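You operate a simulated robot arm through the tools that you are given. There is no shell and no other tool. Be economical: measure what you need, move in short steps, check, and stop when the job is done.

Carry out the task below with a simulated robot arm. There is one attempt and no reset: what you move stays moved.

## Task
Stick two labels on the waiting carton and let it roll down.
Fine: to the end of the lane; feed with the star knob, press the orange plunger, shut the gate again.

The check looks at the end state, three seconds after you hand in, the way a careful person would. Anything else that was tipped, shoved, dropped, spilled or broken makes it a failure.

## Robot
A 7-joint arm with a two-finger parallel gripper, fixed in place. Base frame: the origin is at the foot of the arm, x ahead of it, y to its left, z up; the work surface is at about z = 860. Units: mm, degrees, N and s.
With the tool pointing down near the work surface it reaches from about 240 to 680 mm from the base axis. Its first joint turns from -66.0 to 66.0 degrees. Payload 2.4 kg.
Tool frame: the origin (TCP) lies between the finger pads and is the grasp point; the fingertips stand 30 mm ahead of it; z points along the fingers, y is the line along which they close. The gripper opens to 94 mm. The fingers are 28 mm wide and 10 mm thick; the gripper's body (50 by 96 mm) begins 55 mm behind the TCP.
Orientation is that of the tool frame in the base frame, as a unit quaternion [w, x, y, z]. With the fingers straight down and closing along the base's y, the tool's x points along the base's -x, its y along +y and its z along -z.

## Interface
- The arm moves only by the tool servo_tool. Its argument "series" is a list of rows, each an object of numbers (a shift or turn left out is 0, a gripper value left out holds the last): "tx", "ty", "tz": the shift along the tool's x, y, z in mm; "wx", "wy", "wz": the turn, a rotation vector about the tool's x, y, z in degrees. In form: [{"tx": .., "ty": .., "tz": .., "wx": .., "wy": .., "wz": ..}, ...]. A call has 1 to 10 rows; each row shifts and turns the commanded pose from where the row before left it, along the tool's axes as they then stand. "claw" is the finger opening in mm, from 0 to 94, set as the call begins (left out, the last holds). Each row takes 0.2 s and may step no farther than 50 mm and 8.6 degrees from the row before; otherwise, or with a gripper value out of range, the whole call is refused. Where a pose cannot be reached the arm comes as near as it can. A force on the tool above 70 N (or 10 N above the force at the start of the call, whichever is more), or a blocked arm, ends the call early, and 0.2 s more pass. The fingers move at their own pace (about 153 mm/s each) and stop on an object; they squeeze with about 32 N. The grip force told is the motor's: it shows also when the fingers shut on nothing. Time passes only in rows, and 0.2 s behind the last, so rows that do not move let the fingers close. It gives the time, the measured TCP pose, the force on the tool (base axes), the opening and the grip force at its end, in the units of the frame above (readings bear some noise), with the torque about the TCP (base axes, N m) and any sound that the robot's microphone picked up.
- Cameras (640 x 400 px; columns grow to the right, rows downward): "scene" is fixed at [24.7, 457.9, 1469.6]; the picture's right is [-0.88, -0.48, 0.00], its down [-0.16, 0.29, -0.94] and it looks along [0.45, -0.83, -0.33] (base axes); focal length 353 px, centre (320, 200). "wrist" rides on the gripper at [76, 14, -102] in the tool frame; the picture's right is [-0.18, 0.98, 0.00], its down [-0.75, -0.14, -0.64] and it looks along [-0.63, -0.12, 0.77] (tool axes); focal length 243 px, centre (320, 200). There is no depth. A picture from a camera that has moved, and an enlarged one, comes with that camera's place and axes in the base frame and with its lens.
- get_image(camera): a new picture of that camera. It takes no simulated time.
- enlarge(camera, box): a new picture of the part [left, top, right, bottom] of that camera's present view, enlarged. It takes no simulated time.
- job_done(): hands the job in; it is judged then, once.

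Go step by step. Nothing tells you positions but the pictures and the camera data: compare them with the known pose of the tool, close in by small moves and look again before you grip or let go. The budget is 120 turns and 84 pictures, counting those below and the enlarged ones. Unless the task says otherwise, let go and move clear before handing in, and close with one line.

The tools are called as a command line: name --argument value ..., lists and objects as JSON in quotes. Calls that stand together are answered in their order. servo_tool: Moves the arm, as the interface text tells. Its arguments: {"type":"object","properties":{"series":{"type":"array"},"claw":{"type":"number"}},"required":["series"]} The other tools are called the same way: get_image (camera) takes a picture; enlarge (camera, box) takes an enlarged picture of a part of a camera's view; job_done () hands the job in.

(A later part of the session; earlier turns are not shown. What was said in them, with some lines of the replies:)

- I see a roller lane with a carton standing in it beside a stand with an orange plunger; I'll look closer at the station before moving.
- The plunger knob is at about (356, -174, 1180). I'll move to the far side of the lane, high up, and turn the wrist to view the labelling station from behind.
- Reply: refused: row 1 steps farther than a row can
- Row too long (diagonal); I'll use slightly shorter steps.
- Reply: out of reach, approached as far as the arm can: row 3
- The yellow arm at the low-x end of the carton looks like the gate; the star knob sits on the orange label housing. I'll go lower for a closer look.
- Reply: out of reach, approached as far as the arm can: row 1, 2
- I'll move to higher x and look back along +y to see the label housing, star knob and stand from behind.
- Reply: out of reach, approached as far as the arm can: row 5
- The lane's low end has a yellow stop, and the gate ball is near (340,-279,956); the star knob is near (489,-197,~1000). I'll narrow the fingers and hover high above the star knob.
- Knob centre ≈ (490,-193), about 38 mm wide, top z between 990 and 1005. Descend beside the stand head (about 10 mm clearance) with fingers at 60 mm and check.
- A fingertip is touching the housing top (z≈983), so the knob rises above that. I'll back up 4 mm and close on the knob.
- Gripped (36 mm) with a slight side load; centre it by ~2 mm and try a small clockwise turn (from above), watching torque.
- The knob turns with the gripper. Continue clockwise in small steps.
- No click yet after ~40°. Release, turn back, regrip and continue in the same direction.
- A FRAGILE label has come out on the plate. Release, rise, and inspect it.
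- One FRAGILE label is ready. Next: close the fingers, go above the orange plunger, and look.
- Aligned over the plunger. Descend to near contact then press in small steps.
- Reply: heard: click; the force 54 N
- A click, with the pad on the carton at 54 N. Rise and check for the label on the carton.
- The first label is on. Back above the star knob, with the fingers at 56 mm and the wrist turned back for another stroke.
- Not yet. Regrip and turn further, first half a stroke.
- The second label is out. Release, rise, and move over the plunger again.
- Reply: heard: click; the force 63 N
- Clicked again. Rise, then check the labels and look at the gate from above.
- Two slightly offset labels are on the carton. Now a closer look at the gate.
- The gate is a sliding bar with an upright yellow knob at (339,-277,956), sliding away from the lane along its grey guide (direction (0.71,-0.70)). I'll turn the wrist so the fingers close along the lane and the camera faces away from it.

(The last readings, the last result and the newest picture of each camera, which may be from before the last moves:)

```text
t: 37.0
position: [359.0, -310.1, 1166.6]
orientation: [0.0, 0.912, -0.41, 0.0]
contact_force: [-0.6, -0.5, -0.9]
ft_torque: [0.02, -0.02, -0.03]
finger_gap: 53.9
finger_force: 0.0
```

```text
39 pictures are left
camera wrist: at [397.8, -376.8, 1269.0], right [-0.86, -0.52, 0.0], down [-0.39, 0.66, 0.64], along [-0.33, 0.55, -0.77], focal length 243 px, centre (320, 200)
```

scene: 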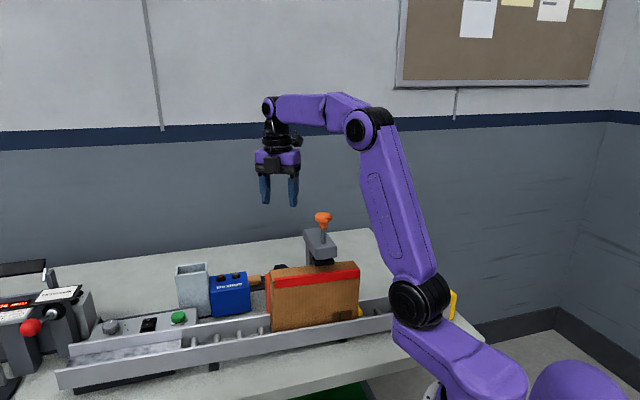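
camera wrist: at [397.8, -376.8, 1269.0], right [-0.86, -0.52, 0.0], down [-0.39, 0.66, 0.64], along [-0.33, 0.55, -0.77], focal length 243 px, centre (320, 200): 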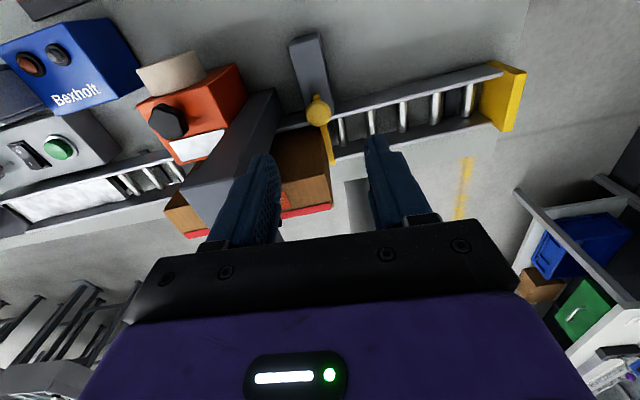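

The fingers now close along the lane. Move over the knob, lower partway, tilt 10° away from the stand, and check.

servo_tool --series '[{"tx": -35, "ty": -4}, {"tz": 45}, {"tz": 45}, {"wx": 5}, {"wx": 5}, {}]' --claw 54

get_image --camera "wrist"

enlarge --camera "scene" --box '[280, 180, 440, 330]'

```text
t: 38.4
position: [342.5, -275.9, 1078.7]
orientation: [-0.077, 0.908, -0.411, 0.035]
contact_force: [1.2, 0.2, 0.2]
ft_torque: [-0.01, 0.04, 0.01]
finger_gap: 53.9
finger_force: 0.1
out of reach, approached as far as the arm can: row 5
```

```text
38 pictures are left
camera wrist: at [369.5, -354.6, 1177.3], right [-0.85, -0.5, -0.17], down [-0.47, 0.59, 0.66], along [-0.23, 0.64, -0.74], focal length 243 px, centre (320, 200)
```

wrist: 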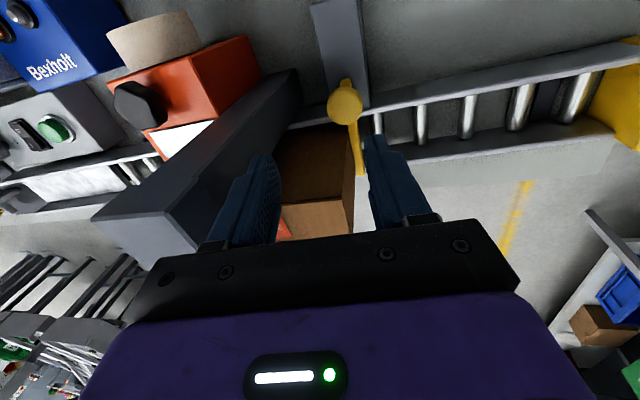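

```text
2.67 times, centred on (360, 255) of scene
camera zoom: at [24.7, 457.9, 1469.6], right [-0.88, -0.48, 0.0], down [-0.16, 0.29, -0.94], along [0.45, -0.83, -0.33], focal length 941 px, centre (213, 53)
```

zoom: 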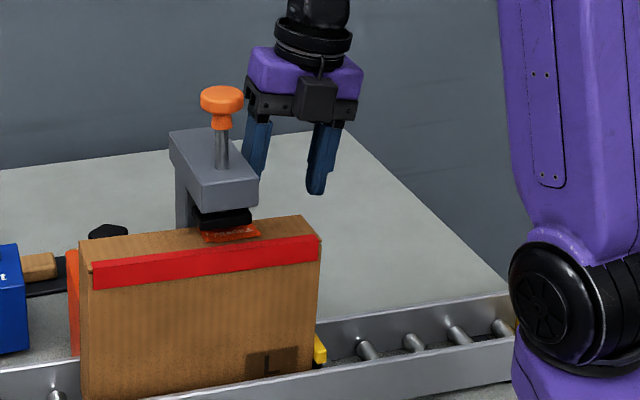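

The knob is at about (342,-279.5,956). The box on the gripper's lane side would come close to the carton, so I'll try more tilt away from it.

servo_tool --series '[{"wx": 5}, {"wx": 5}, {"wx": 5}, {}]'

enlarge --camera "scene" --box '[280, 140, 440, 330]'

```text
t: 39.0
position: [359.4, -252.4, 1094.6]
orientation: [-0.128, 0.896, -0.42, 0.058]
contact_force: [-35.8, -27.5, -6.4]
ft_torque: [0.02, -0.2, 0.69]
finger_gap: 29.0
finger_force: 0.1
out of reach, approached as far as the arm can: row 1, 2, 3
stopped in row 3: the force on the tool passed its limit at 76 N (the readings are from after the stop); the commanded pose is now the measured one
```

```text
2.11 times, centred on (360, 235) of scene
camera zoom: at [23.6, 456.9, 1470.0], right [-0.88, -0.47, 0.0], down [-0.16, 0.29, -0.94], along [0.45, -0.83, -0.33], focal length 743 px, centre (236, 126)
```

zoom: 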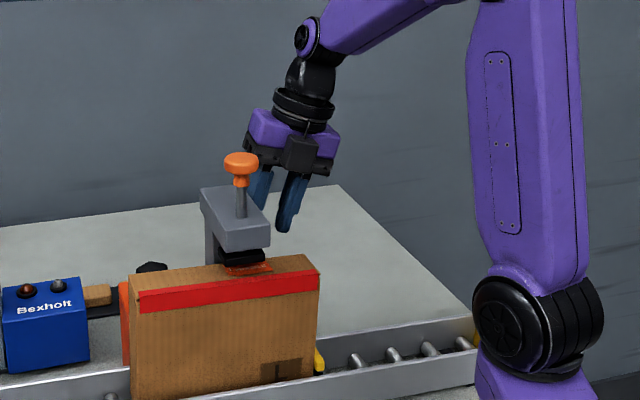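

The wrist ran into its limit, drifted, and a finger pressed on the stand head. Back away at once in the opposite direction and up.

servo_tool --series '[{"ty": 15, "tz": -4}, {"ty": 15, "tz": -10}, {"tz": -30}, {"tz": -30}]' --claw 54

enlarge --camera "scene" --box '[160, 140, 440, 340]'

```text
t: 40.0
position: [347.7, -257.0, 1164.7]
orientation: [-0.134, 0.898, -0.414, 0.061]
contact_force: [0.1, 0.7, -0.4]
ft_torque: [0.03, 0.04, -0.02]
finger_gap: 54.2
finger_force: 0.1
out of reach, approached as far as the arm can: row 1, 2
```

```text
2.00 times, centred on (300, 240) of scene
camera zoom: at [24.7, 457.9, 1469.6], right [-0.88, -0.48, 0.0], down [-0.16, 0.29, -0.94], along [0.45, -0.83, -0.33], focal length 706 px, centre (360, 120)
```

zoom: 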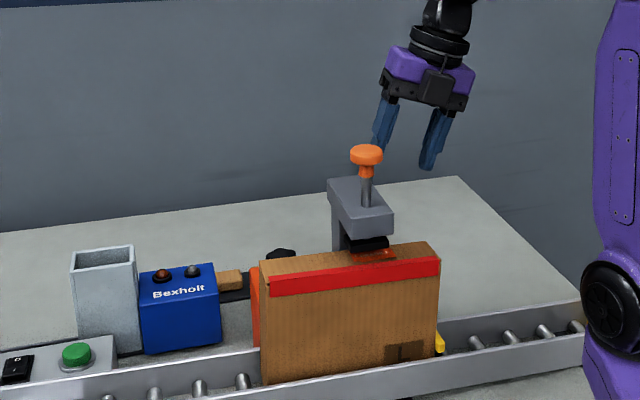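

The stand is unmoved. I'll untilt, rise, and turn the wrist the other way round (about 180°), where there's far more joint freedom to tilt.

servo_tool --series '[{"tz": -40}, {"tz": -40}, {"wx": -8.4}, {"wx": -8.4}, {"tx": 40}, {"wz": 8.5}, {"wz": 8.5}, {"wz": 8.5}, {"wz": 8.5}, {"wz": 8.5}]'

servo_tool --series '[{"wz": 8.5}, {"wz": 8.5}, {"wz": 8.5}, {"wz": 8.5}, {"wz": 8.5}, {"wz": 8.5}, {"wz": 8.5}, {"wz": 8.5}, {"wz": 8.5}, {"wz": 8.5}]'

```text
t: 42.2
position: [354.5, -304.7, 1240.5]
orientation: [0.0, -0.692, 0.722, 0.002]
contact_force: [0.2, 0.0, -0.4]
ft_torque: [-0.01, 0.0, -0.03]
finger_gap: 54.0
finger_force: 0.1
```

```text
t: 44.4
position: [356.1, -305.5, 1240.8]
orientation: [-0.001, -0.023, 1.0, 0.001]
contact_force: [0.2, -0.2, 0.0]
ft_torque: [0.0, -0.02, 0.0]
finger_gap: 53.9
finger_force: 0.0
```

servo_tool --series '[{"wz": 8.5}, {"wz": 8.5}, {"wz": 8.5}, {"wz": 8.5}, {"wz": 8.5}, {"wx": -8}, {"wx": -8}, {"wx": -8}, {}]'

get_image --camera "wrist"

get_image --camera "scene"

```text
t: 46.4
position: [355.1, -305.2, 1240.7]
orientation: [0.071, 0.333, 0.919, 0.197]
contact_force: [-0.4, -0.2, -0.2]
ft_torque: [-0.01, 0.03, -0.03]
finger_gap: 54.0
finger_force: 0.0
```

```text
34 pictures are left
camera wrist: at [278.7, -278.5, 1340.8], right [0.72, 0.57, 0.4], down [0.33, -0.78, 0.53], along [0.62, -0.25, -0.75], focal length 243 px, centre (320, 200)
```

wrist: 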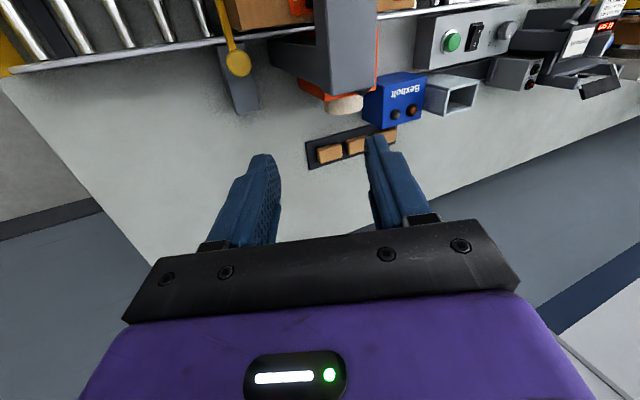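

```text
33 pictures are left
```

scene: 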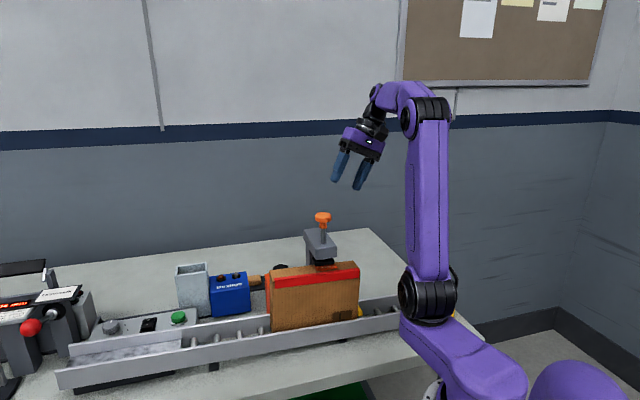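

enlarge --camera "wrist" --box '[180, 0, 320, 120]'

```text
3.33 times, centred on (250, 60) of wrist
camera zoom: at [278.7, -278.5, 1340.8], right [0.72, 0.57, 0.4], down [0.33, -0.78, 0.53], along [0.62, -0.25, -0.75], focal length 809 px, centre (553, 667)
```

zoom: 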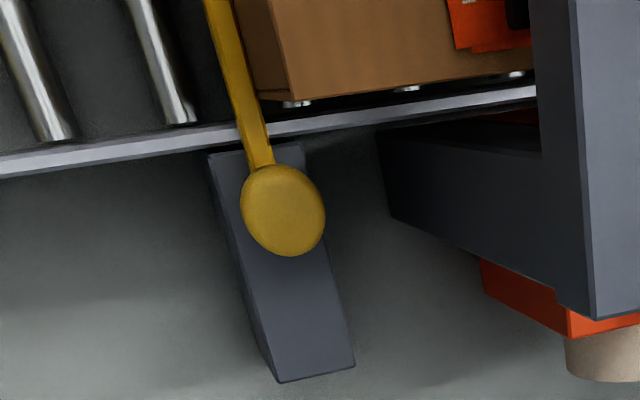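

Block top is z≈927 and the knob is above it. I'll set the tilt to 20°, line up along the tool axis with the knob, and approach along that axis.

servo_tool --series '[{"wx": 4}, {"tx": 7.1, "ty": -29.3, "tz": 24.9}, {"tx": 7.1, "ty": -29.3, "tz": 24.9}, {"tx": 7.1, "ty": -29.3, "tz": 24.9}, {"tz": 40}, {"tz": 40}, {}]' --claw 58

get_image --camera "wrist"

enlarge --camera "scene" --box '[280, 180, 440, 330]'

```text
t: 48.0
position: [320.9, -311.5, 1066.2]
orientation: [0.057, 0.334, 0.926, 0.164]
contact_force: [-0.7, 0.5, -0.8]
ft_torque: [0.02, 0.02, 0.01]
finger_gap: 58.2
finger_force: 0.0
```

```text
31 pictures are left
camera wrist: at [248.3, -280.7, 1167.8], right [0.73, 0.59, 0.34], down [0.36, -0.75, 0.55], along [0.58, -0.29, -0.76], focal length 243 px, centre (320, 200)
```

wrist: 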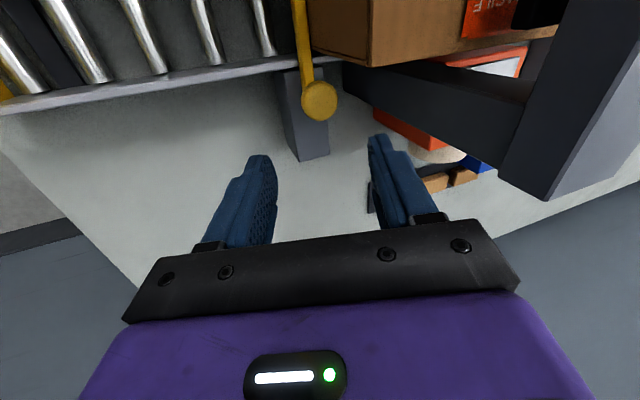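

```text
2.67 times, centred on (360, 255) of scene
camera zoom: at [24.7, 457.9, 1469.6], right [-0.88, -0.48, 0.0], down [-0.16, 0.29, -0.94], along [0.45, -0.83, -0.33], focal length 941 px, centre (213, 53)
```

zoom: 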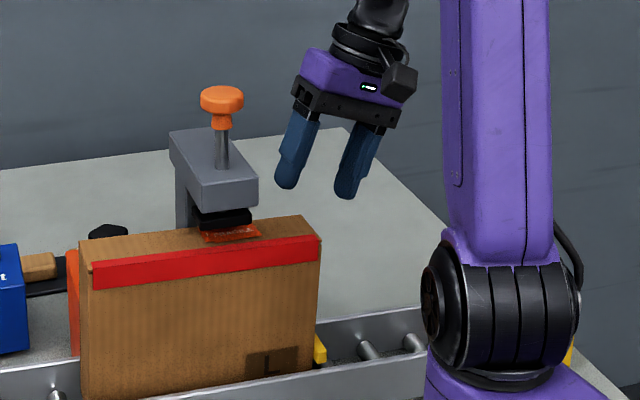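

Well aligned. Advance 65 mm along the tool axis and check.

servo_tool --series '[{"tz": 35}, {"tz": 30}, {}]' --claw 58

get_image --camera "wrist"

enlarge --camera "scene" --box '[280, 180, 440, 330]'

```text
t: 48.8
position: [332.8, -297.5, 1003.1]
orientation: [0.058, 0.335, 0.926, 0.164]
contact_force: [0.2, -0.1, 0.1]
ft_torque: [0.01, 0.0, -0.01]
finger_gap: 58.0
finger_force: 0.1
```

```text
29 pictures are left
camera wrist: at [261.3, -265.7, 1104.7], right [0.73, 0.59, 0.34], down [0.35, -0.75, 0.55], along [0.58, -0.29, -0.76], focal length 243 px, centre (320, 200)
```

wrist: 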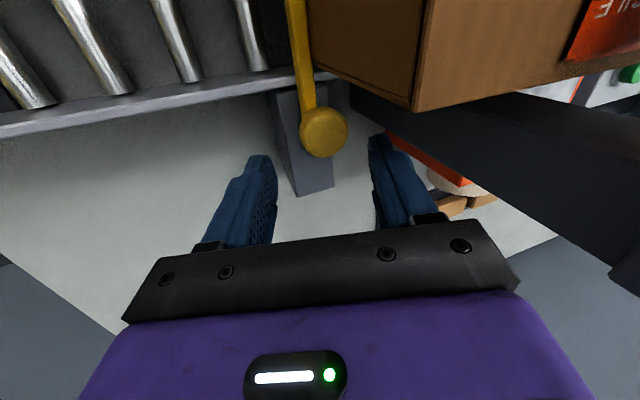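

```text
2.67 times, centred on (360, 255) of scene
camera zoom: at [24.7, 457.9, 1469.6], right [-0.88, -0.48, 0.0], down [-0.16, 0.29, -0.94], along [0.45, -0.83, -0.33], focal length 941 px, centre (213, 53)
```

zoom: 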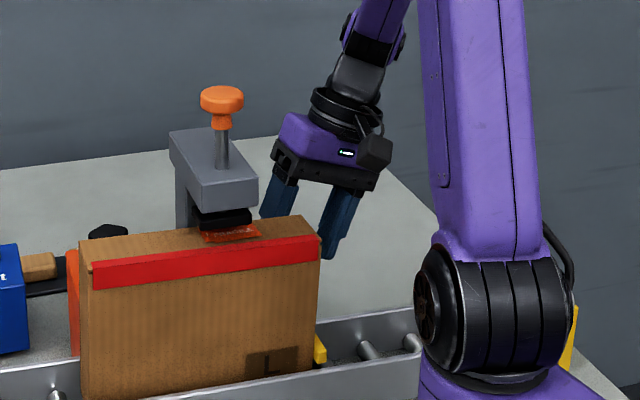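

servo_tool --series '[{"tz": 16}, {"tz": 12}, {"tz": 4}, {}]' --claw 58

enlarge --camera "wrist" --box '[230, 60, 430, 230]'

```text
t: 49.8
position: [339.6, -289.1, 973.5]
orientation: [0.059, 0.335, 0.926, 0.163]
contact_force: [0.6, 0.6, 0.3]
ft_torque: [0.0, -0.04, 0.03]
finger_gap: 58.3
finger_force: 0.0
```

```text
2.35 times, centred on (330, 145) of wrist
camera zoom: at [268.6, -256.8, 1074.6], right [0.73, 0.59, 0.34], down [0.36, -0.75, 0.55], along [0.58, -0.29, -0.76], focal length 571 px, centre (296, 329)
```

zoom: 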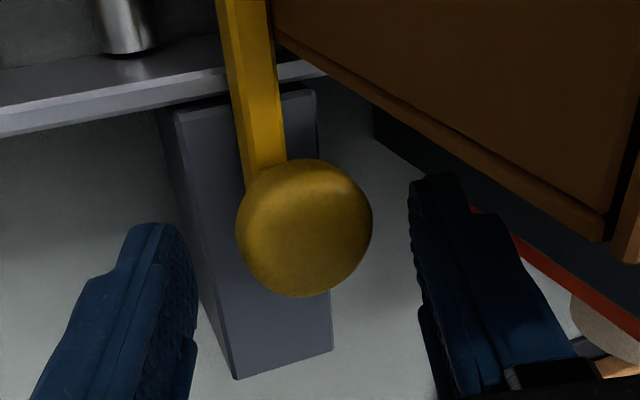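

The knob is between the fingers. Close on it.

servo_tool --series '[{}, {}]' --claw 15

enlarge --camera "wrist" --box '[230, 60, 430, 230]'

```text
t: 50.4
position: [342.4, -285.3, 974.2]
orientation: [0.059, 0.333, 0.927, 0.165]
contact_force: [16.0, 14.7, 16.5]
ft_torque: [0.56, -0.21, 0.06]
finger_gap: 31.2
finger_force: 45.2
```

```text
2.35 times, centred on (330, 145) of wrist
camera zoom: at [270.3, -255.1, 1075.5], right [0.73, 0.59, 0.34], down [0.36, -0.75, 0.55], along [0.58, -0.28, -0.76], focal length 571 px, centre (296, 329)
```

zoom: 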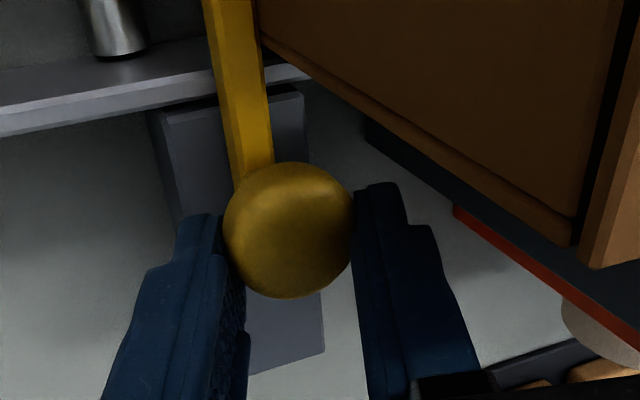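

Gripped. Relieve the side load and pull 10 mm along the guide, checking force.

servo_tool --series '[{"ty": 5, "tz": 0}, {"tx": -5, "ty": -0.4}, {"tx": -5, "ty": -0.4}, {}]'

enlarge --camera "wrist" --box '[230, 60, 430, 230]'

```text
t: 51.4
position: [349.5, -294.0, 975.3]
orientation: [0.057, 0.335, 0.926, 0.162]
contact_force: [-6.4, -4.3, -36.1]
ft_torque: [-0.21, -0.02, 0.25]
finger_gap: 31.2
finger_force: 44.5
```

```text
2.35 times, centred on (330, 145) of wrist
camera zoom: at [278.0, -261.7, 1076.6], right [0.73, 0.59, 0.33], down [0.36, -0.75, 0.55], along [0.58, -0.29, -0.76], focal length 571 px, centre (296, 329)
```

zoom: 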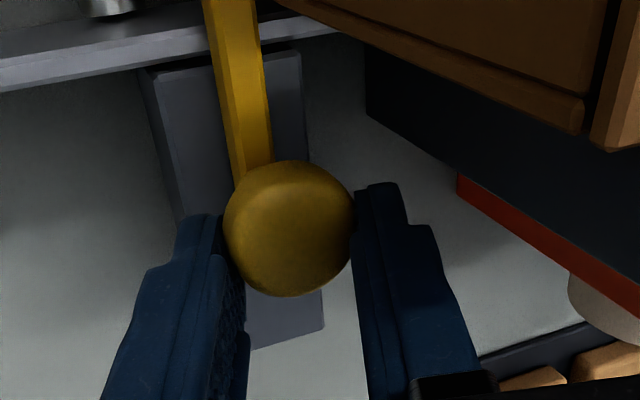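

The bar slides freely. Ease the upward pull and keep pulling.

servo_tool --series '[{"ty": -0.6, "tz": 1.6}, {"tx": -10, "ty": -0.8}, {"tx": -10, "ty": -0.8}, {"tx": -10, "ty": -0.8}]'

```text
t: 52.4
position: [371.7, -315.9, 974.8]
orientation: [0.061, 0.336, 0.926, 0.162]
contact_force: [-17.3, -16.7, 10.1]
ft_torque: [0.2, 0.52, 0.51]
finger_gap: 30.8
finger_force: 44.6
```

servo_tool --series '[{"ty": -2}, {"tx": -10, "ty": -1.4}, {"tx": -10, "ty": -1.4}]'

get_image --camera "wrist"

get_image --camera "scene"

```text
t: 53.2
position: [386.1, -329.6, 973.5]
orientation: [0.06, 0.335, 0.926, 0.164]
contact_force: [-9.5, -8.6, 29.0]
ft_torque: [0.07, -0.02, 0.19]
finger_gap: 31.0
finger_force: 44.8
```

```text
24 pictures are left
camera wrist: at [313.0, -297.0, 1075.0], right [0.73, 0.59, 0.34], down [0.35, -0.75, 0.56], along [0.58, -0.29, -0.76], focal length 243 px, centre (320, 200)
```

wrist: 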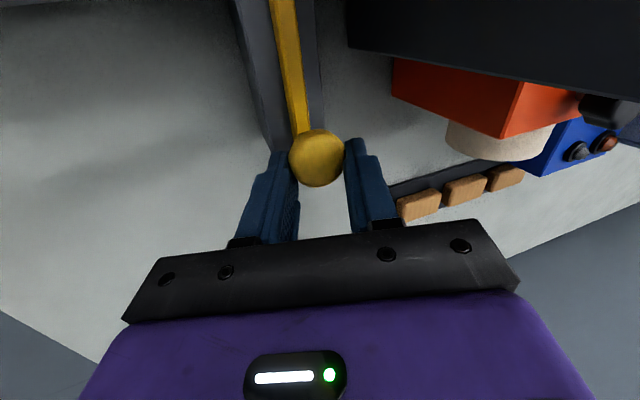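

```text
23 pictures are left
```

scene: 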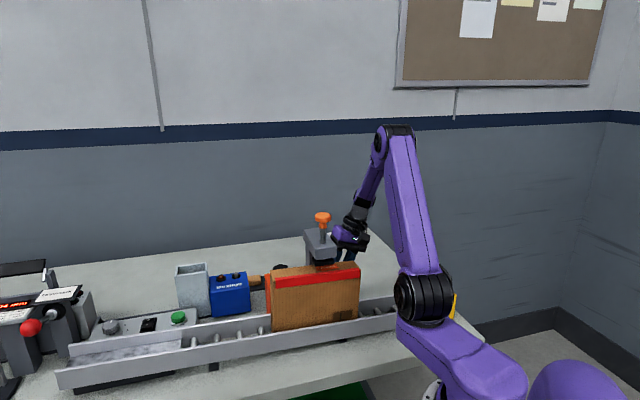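

Moved ~62 mm; the carton hasn't been released yet. Continue.

servo_tool --series '[{"tz": -1, "ty": -1}, {"tx": -10, "ty": -1}, {"tx": -10, "ty": -1}, {"tx": -5, "ty": -0.5}]'

get_image --camera "scene"

```text
t: 54.2
position: [402.6, -348.1, 971.3]
orientation: [0.058, 0.336, 0.926, 0.162]
contact_force: [-0.4, 0.4, 0.7]
ft_torque: [0.0, 0.04, 0.0]
finger_gap: 15.1
finger_force: 0.0
```

```text
22 pictures are left
```

scene: 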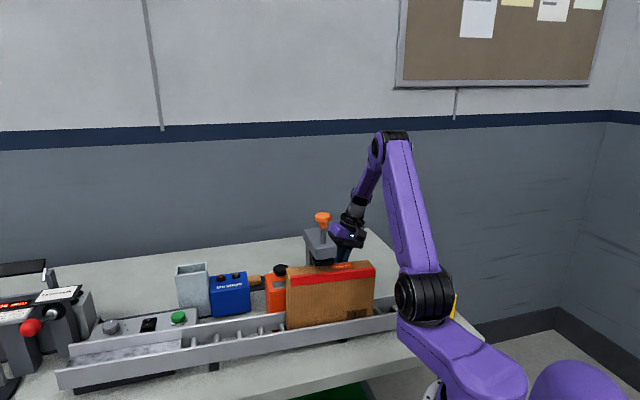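

The carton is rolling; the fingers slipped off the knob at the end of its travel. Wait and look.

servo_tool --series '[{}, {}, {}, {}, {}, {}, {}, {}, {}, {}]'

get_image --camera "scene"

get_image --camera "wrist"

```text
t: 56.4
position: [402.8, -347.9, 972.6]
orientation: [0.058, 0.335, 0.926, 0.164]
contact_force: [-0.4, -0.6, -0.5]
ft_torque: [0.01, 0.0, 0.01]
finger_gap: 14.9
finger_force: 0.0
```

```text
21 pictures are left
```

scene: 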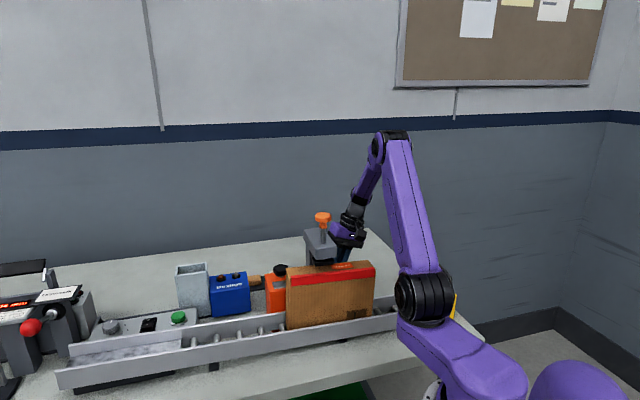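

```text
20 pictures are left
camera wrist: at [330.4, -316.4, 1073.7], right [0.73, 0.59, 0.34], down [0.35, -0.75, 0.55], along [0.58, -0.29, -0.76], focal length 243 px, centre (320, 200)
```

wrist: 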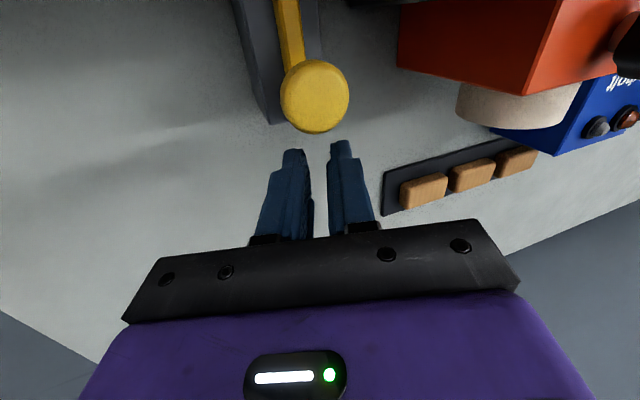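

The carton has stopped after rolling only a little. Back off and look at the gate and lane.

servo_tool --series '[{"tz": -45}, {"tz": -45}, {"tz": -45}, {}]'

get_image --camera "wrist"

enlarge --camera "scene" --box '[240, 200, 480, 360]'

```text
t: 57.4
position: [370.3, -384.0, 1098.6]
orientation: [0.057, 0.335, 0.926, 0.164]
contact_force: [-0.7, 0.4, -0.3]
ft_torque: [-0.03, 0.01, -0.04]
finger_gap: 15.1
finger_force: 0.0
```

```text
19 pictures are left
camera wrist: at [299.6, -351.7, 1200.1], right [0.73, 0.59, 0.34], down [0.35, -0.75, 0.55], along [0.58, -0.29, -0.76], focal length 243 px, centre (320, 200)
```

wrist: 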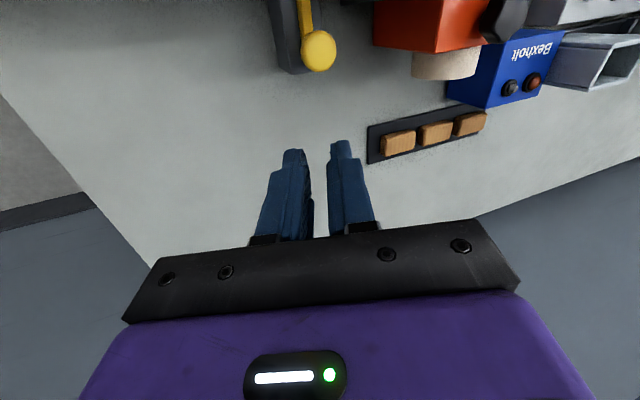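

```text
2.50 times, centred on (360, 280) of scene
camera zoom: at [24.7, 457.9, 1469.6], right [-0.88, -0.48, 0.0], down [-0.16, 0.29, -0.94], along [0.45, -0.83, -0.33], focal length 882 px, centre (220, 0)
```

zoom: 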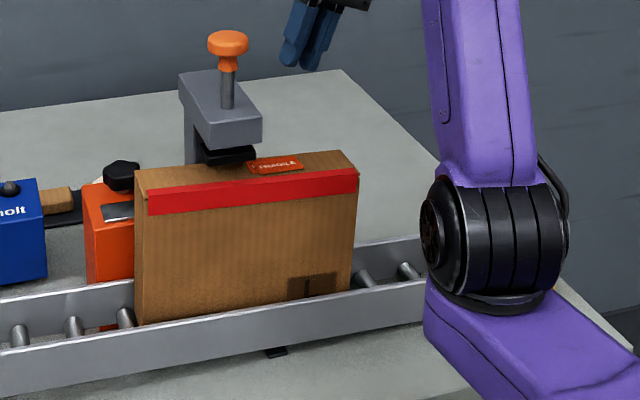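

The knob has only moved about 55 mm, so the bar tip probably still pinches the carton. Shift the camera over the lane to see it.

servo_tool --series '[{"tx": 45}, {"tx": 45}, {}]'

get_image --camera "wrist"

```text
t: 58.2
position: [302.0, -325.8, 1099.9]
orientation: [0.059, 0.334, 0.926, 0.164]
contact_force: [0.2, -0.2, -0.5]
ft_torque: [0.04, 0.0, -0.01]
finger_gap: 14.9
finger_force: 0.1
```

```text
17 pictures are left
camera wrist: at [231.6, -294.1, 1202.4], right [0.73, 0.59, 0.34], down [0.36, -0.75, 0.55], along [0.58, -0.29, -0.76], focal length 243 px, centre (320, 200)
```

wrist: 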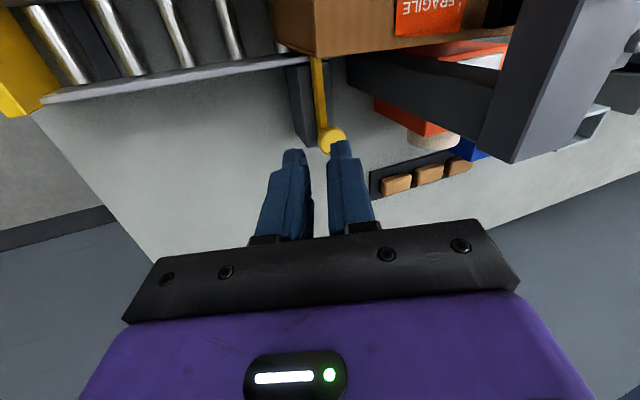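

The bar tip is against the carton's side: the knob sprang back about 12 mm when my fingers slipped off. I'll regrip it, centred, and pull to its stop.

servo_tool --series '[{"tx": -23, "ty": 2.6, "tz": 14.6}, {"tx": -23, "ty": 2.6, "tz": 14.6}, {"tz": 35}, {"tz": 35}, {}]' --claw 58

get_image --camera "wrist"

```text
t: 59.4
position: [363.1, -325.5, 1007.2]
orientation: [0.058, 0.335, 0.926, 0.164]
contact_force: [-0.1, -0.4, -0.4]
ft_torque: [0.02, -0.02, 0.0]
finger_gap: 58.0
finger_force: 0.1
```

```text
16 pictures are left
camera wrist: at [292.1, -293.6, 1108.6], right [0.73, 0.59, 0.34], down [0.35, -0.75, 0.55], along [0.58, -0.29, -0.76], focal length 243 px, centre (320, 200)
```

wrist: 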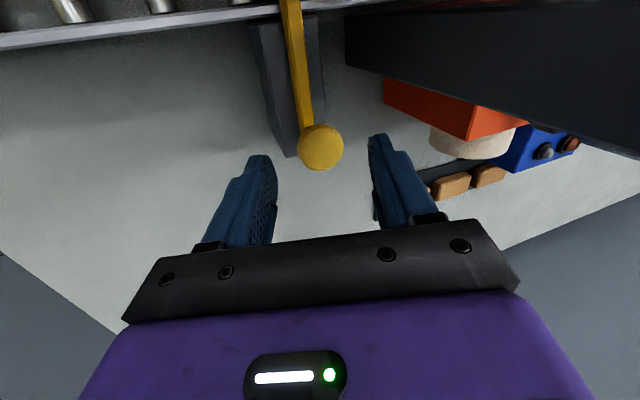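

servo_tool --series '[{"tz": 20}, {"tz": 17}, {}]' --claw 58

servo_tool --series '[{}, {}]' --claw 15

enlarge --camera "wrist" --box '[230, 60, 430, 230]'

```text
t: 60.2
position: [372.4, -315.5, 971.8]
orientation: [0.058, 0.335, 0.926, 0.164]
contact_force: [0.6, 0.2, -0.1]
ft_torque: [-0.01, -0.03, 0.02]
finger_gap: 58.0
finger_force: 0.1
```

```text
t: 60.8
position: [371.7, -315.1, 970.4]
orientation: [0.059, 0.336, 0.926, 0.163]
contact_force: [-2.4, -2.4, -10.1]
ft_torque: [-0.29, -0.34, -0.1]
finger_gap: 30.7
finger_force: 45.4
```

```text
2.35 times, centred on (330, 145) of wrist
camera zoom: at [299.9, -283.9, 1073.2], right [0.73, 0.59, 0.34], down [0.35, -0.75, 0.55], along [0.58, -0.29, -0.76], focal length 571 px, centre (296, 329)
```

zoom: 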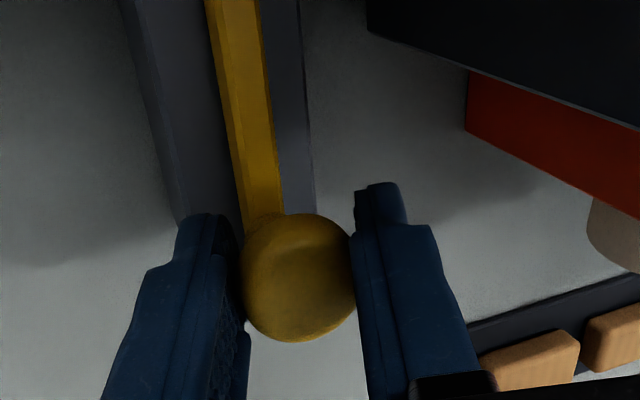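

Gripped. Pull in small steps.

servo_tool --series '[{"tx": -5, "ty": -0.5}, {"tx": -5, "ty": -0.5}, {"tx": -4, "ty": -0.4}]'

get_image --camera "scene"

```text
t: 61.6
position: [380.8, -325.5, 970.6]
orientation: [0.058, 0.335, 0.926, 0.163]
contact_force: [-2.7, -0.9, -17.4]
ft_torque: [-0.43, -0.49, -0.25]
finger_gap: 31.1
finger_force: 44.4
```

```text
14 pictures are left
```

scene: 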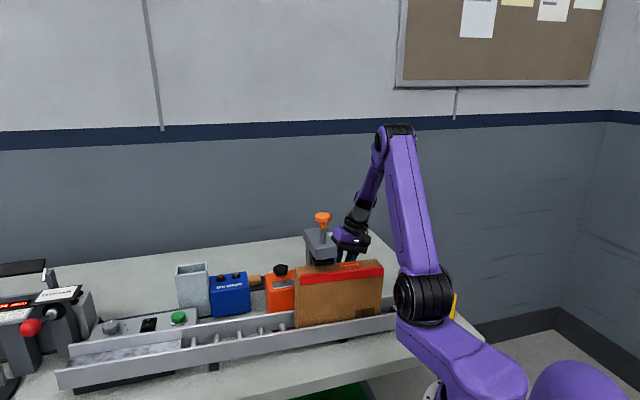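

The carton is rolling again. Hold the gate open and wait.

servo_tool --series '[{"tx": -4, "ty": -0.4}, {}, {}, {}, {}, {}, {}, {}, {}]'

get_image --camera "scene"

```text
t: 63.6
position: [383.2, -325.8, 971.2]
orientation: [0.058, 0.334, 0.926, 0.164]
contact_force: [-12.2, 8.4, -2.4]
ft_torque: [0.39, 0.42, 0.37]
finger_gap: 30.9
finger_force: 44.9
```

```text
13 pictures are left
```

scene: 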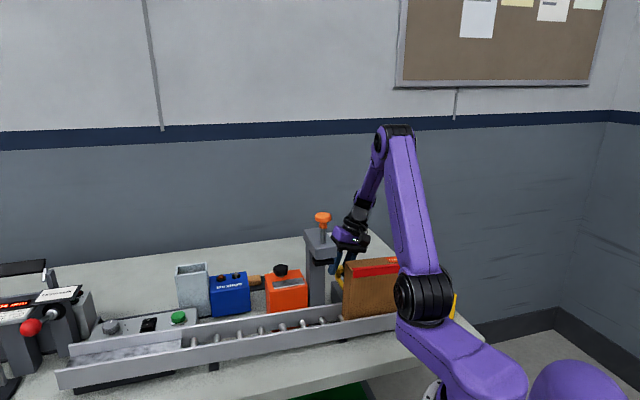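

servo_tool --series '[{"tx": 1.5}, {}, {}, {}, {}, {}, {}, {}, {}, {}]'

get_image --camera "wrist"

get_image --camera "scene"

```text
t: 65.8
position: [384.3, -327.5, 970.5]
orientation: [0.058, 0.335, 0.926, 0.164]
contact_force: [3.0, 2.0, -9.4]
ft_torque: [-0.63, -0.87, -0.34]
finger_gap: 30.7
finger_force: 45.0
```

```text
12 pictures are left
camera wrist: at [311.0, -295.3, 1073.3], right [0.73, 0.59, 0.34], down [0.35, -0.75, 0.55], along [0.58, -0.29, -0.76], focal length 243 px, centre (320, 200)
```

wrist: 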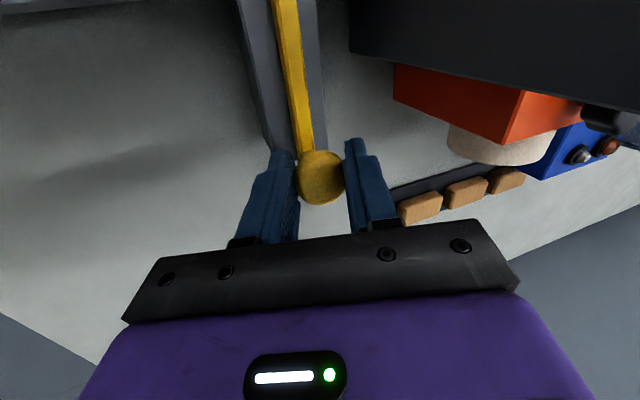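

```text
11 pictures are left
```

scene: 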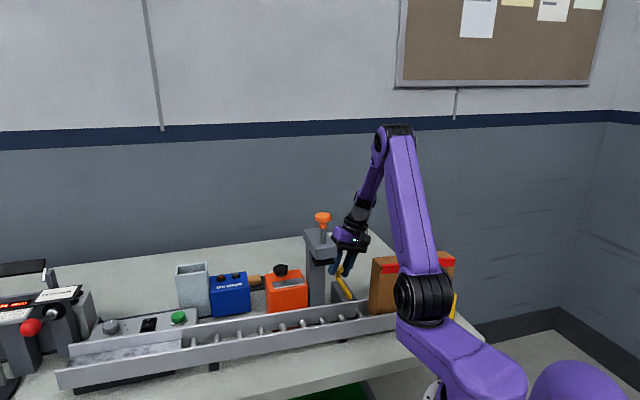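

The carton looks to be at the end stop. Regrip the knob slightly further out so I can push the gate back, and confirm the carton has stopped.

servo_tool --series '[{}, {"tx": -8}, {"tx": -8}, {}]' --claw 50

servo_tool --series '[{}, {}]' --claw 15

get_image --camera "wrist"

enlarge --camera "scene" --box '[280, 200, 480, 360]'

```text
t: 66.8
position: [396.0, -336.4, 971.2]
orientation: [0.057, 0.334, 0.926, 0.164]
contact_force: [0.4, -0.1, 0.3]
ft_torque: [0.01, -0.01, 0.0]
finger_gap: 50.1
finger_force: 0.0
```

```text
t: 67.4
position: [396.3, -337.3, 971.2]
orientation: [0.059, 0.334, 0.926, 0.163]
contact_force: [-0.2, -1.4, -1.8]
ft_torque: [0.01, -0.05, 0.16]
finger_gap: 31.2
finger_force: 44.8
```

```text
10 pictures are left
camera wrist: at [323.8, -305.7, 1073.0], right [0.73, 0.59, 0.34], down [0.35, -0.75, 0.55], along [0.58, -0.29, -0.76], focal length 243 px, centre (320, 200)
```

wrist: 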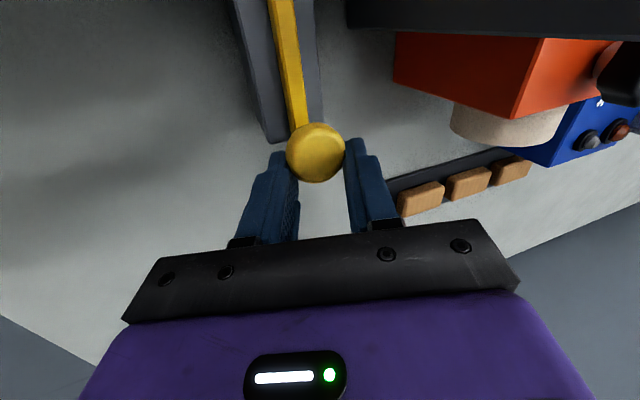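

```text
2.50 times, centred on (380, 280) of scene
camera zoom: at [24.7, 457.8, 1469.6], right [-0.88, -0.48, 0.0], down [-0.16, 0.29, -0.94], along [0.45, -0.83, -0.33], focal length 882 px, centre (170, 0)
```

zoom: 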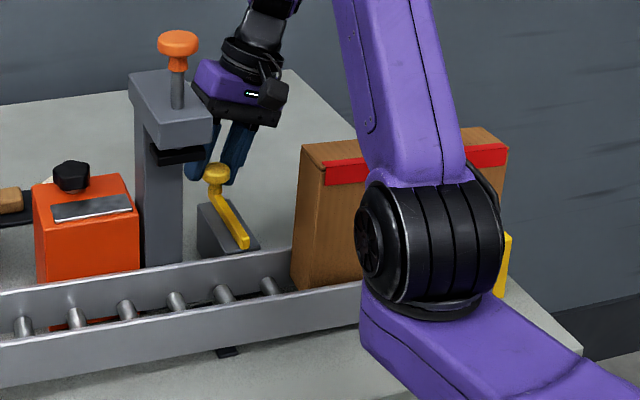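

The carton was still moving between the last two pictures; wait more before shutting.

servo_tool --series '[{}, {}, {}, {}, {}, {}, {}, {}, {}, {}]'

enlarge --camera "scene" --box '[280, 200, 520, 360]'

```text
t: 69.6
position: [396.3, -337.1, 970.7]
orientation: [0.058, 0.335, 0.926, 0.164]
contact_force: [-4.9, -3.5, -6.1]
ft_torque: [-0.12, -0.04, 0.18]
finger_gap: 30.8
finger_force: 45.0
```

```text
2.50 times, centred on (400, 280) of scene
camera zoom: at [24.6, 457.7, 1469.7], right [-0.88, -0.48, 0.0], down [-0.16, 0.29, -0.94], along [0.45, -0.83, -0.33], focal length 882 px, centre (120, 0)
```

zoom: 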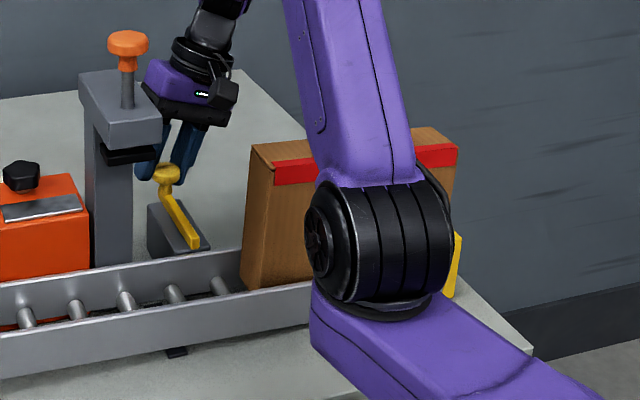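

The carton is at rest at the end stop with ~40 mm clear of the gate line. Now push the gate back.

servo_tool --series '[{"tx": 10, "ty": 1}, {"tx": 10, "ty": 1}, {"tx": 10, "ty": 1}, {"tx": 10, "ty": 1}]'

servo_tool --series '[{"tx": 10, "ty": 1}, {"tx": 8, "ty": 0.8}, {}]'

get_image --camera "wrist"

```text
t: 70.6
position: [366.2, -309.2, 971.9]
orientation: [0.057, 0.334, 0.926, 0.164]
contact_force: [-2.5, -3.3, -35.1]
ft_torque: [-0.21, -0.23, 0.24]
finger_gap: 31.2
finger_force: 44.6
```

```text
t: 71.4
position: [354.4, -295.7, 971.6]
orientation: [0.058, 0.335, 0.926, 0.164]
contact_force: [-3.4, -4.9, -36.5]
ft_torque: [-0.38, -0.35, 0.17]
finger_gap: 30.9
finger_force: 44.9
```

```text
7 pictures are left
camera wrist: at [282.3, -264.9, 1074.7], right [0.73, 0.59, 0.34], down [0.35, -0.75, 0.55], along [0.58, -0.29, -0.76], focal length 243 px, centre (320, 200)
```

wrist: 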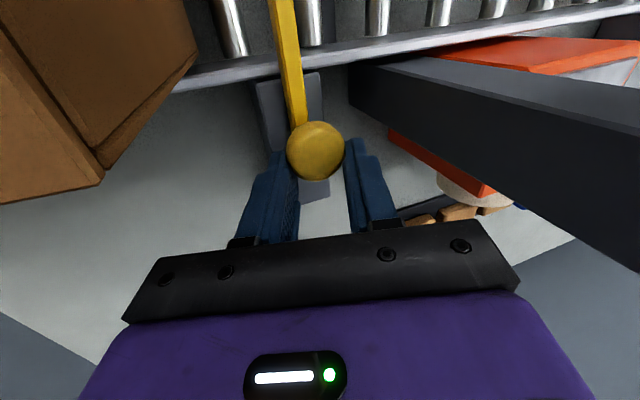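

The gate is nearly shut, but the wrist camera is getting close to the carton's end. I'll open, reduce the tilt by 8° to lift the camera away, and regrip to finish.

servo_tool --series '[{}, {"wx": 4, "ty": 1.1}, {"wx": 4, "ty": 1.1}, {}]' --claw 48

servo_tool --series '[{}, {}]' --claw 15

servo_tool --series '[{"tx": 5, "ty": 0.5}, {"tx": 5, "ty": 0.5}, {"tx": 3, "ty": 0.3}]'

```text
t: 72.4
position: [356.5, -296.6, 975.7]
orientation: [0.035, 0.338, 0.935, 0.099]
contact_force: [0.3, 0.1, 0.5]
ft_torque: [-0.01, -0.03, 0.04]
finger_gap: 48.0
finger_force: 0.1
```

```text
t: 73.0
position: [356.4, -295.4, 975.0]
orientation: [0.035, 0.338, 0.935, 0.099]
contact_force: [-4.0, -4.4, -4.3]
ft_torque: [-0.36, 0.09, 0.1]
finger_gap: 30.7
finger_force: 45.3
```

```text
t: 73.8
position: [349.0, -287.0, 975.0]
orientation: [0.037, 0.339, 0.935, 0.097]
contact_force: [6.9, -17.2, -21.5]
ft_torque: [-0.1, 0.47, 0.41]
finger_gap: 30.7
finger_force: 44.6
```

servo_tool --series '[{"tx": 2}, {"tx": 2}, {}]'

get_image --camera "wrist"

```text
t: 74.6
position: [345.9, -286.9, 975.6]
orientation: [0.04, 0.339, 0.935, 0.094]
contact_force: [14.1, -24.9, -8.0]
ft_torque: [-0.61, -0.47, 0.16]
finger_gap: 30.6
finger_force: 44.5
```

```text
6 pictures are left
camera wrist: at [282.3, -242.4, 1078.5], right [0.76, 0.62, 0.2], down [0.4, -0.69, 0.61], along [0.52, -0.38, -0.77], focal length 243 px, centre (320, 200)
```

wrist: 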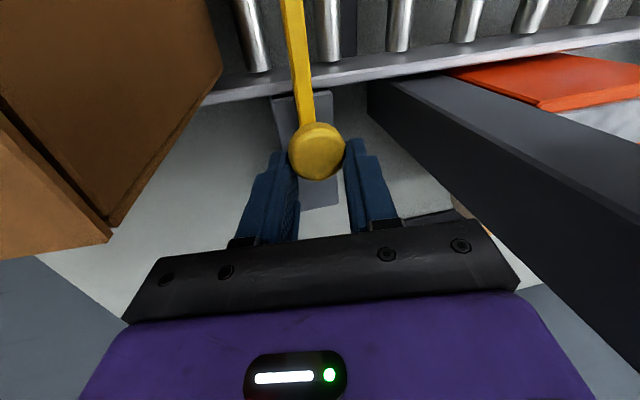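

The knob is back at its original place, against its stop. Relieve the load, open, and back away along the tool axis.

servo_tool --series '[{"tx": -2.5}, {}]'

servo_tool --series '[{}, {"tz": -25}, {"tz": -40}, {"tz": -45}, {"tz": -45}, {"tz": -45}]' --claw 54

get_image --camera "wrist"

get_image --camera "scene"

```text
t: 75.2
position: [346.2, -286.4, 976.6]
orientation: [0.038, 0.339, 0.935, 0.096]
contact_force: [1.6, -16.0, 14.3]
ft_torque: [-0.9, -0.52, 0.07]
finger_gap: 30.7
finger_force: 45.0
```

```text
t: 76.6
position: [318.3, -317.1, 1170.0]
orientation: [0.035, 0.339, 0.935, 0.098]
contact_force: [-1.1, 0.1, -0.4]
ft_torque: [0.0, -0.01, 0.01]
finger_gap: 53.8
finger_force: 0.0
```

```text
5 pictures are left
camera wrist: at [255.3, -275.1, 1273.2], right [0.76, 0.62, 0.2], down [0.41, -0.69, 0.6], along [0.51, -0.37, -0.78], focal length 243 px, centre (320, 200)
```

wrist: 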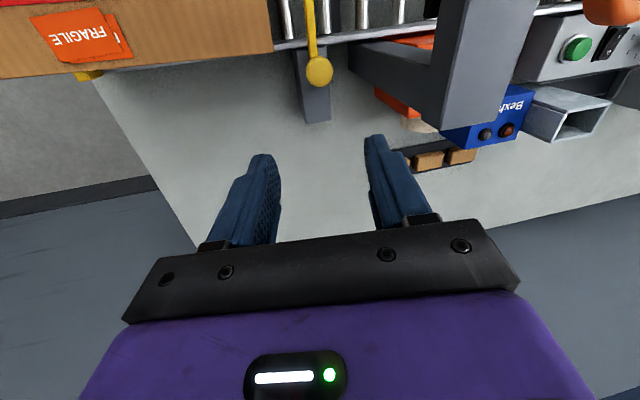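

```text
4 pictures are left
```

scene: 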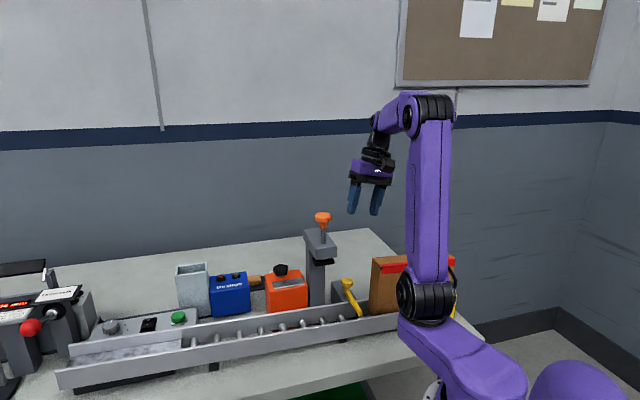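

The gate is shut across the lane, the carton with its two FRAGILE labels rests at the end stop, and the arm is clear, so I'm handing in.

job_done

```text
The job is handed in.
```

The carton has two FRAGILE labels on it, one slightly overlapping the other. It has rolled to the end of the lane, the gate is shut again, and the arm is clear; a finger briefly pressed on the plunger stand, but the stand did not move.
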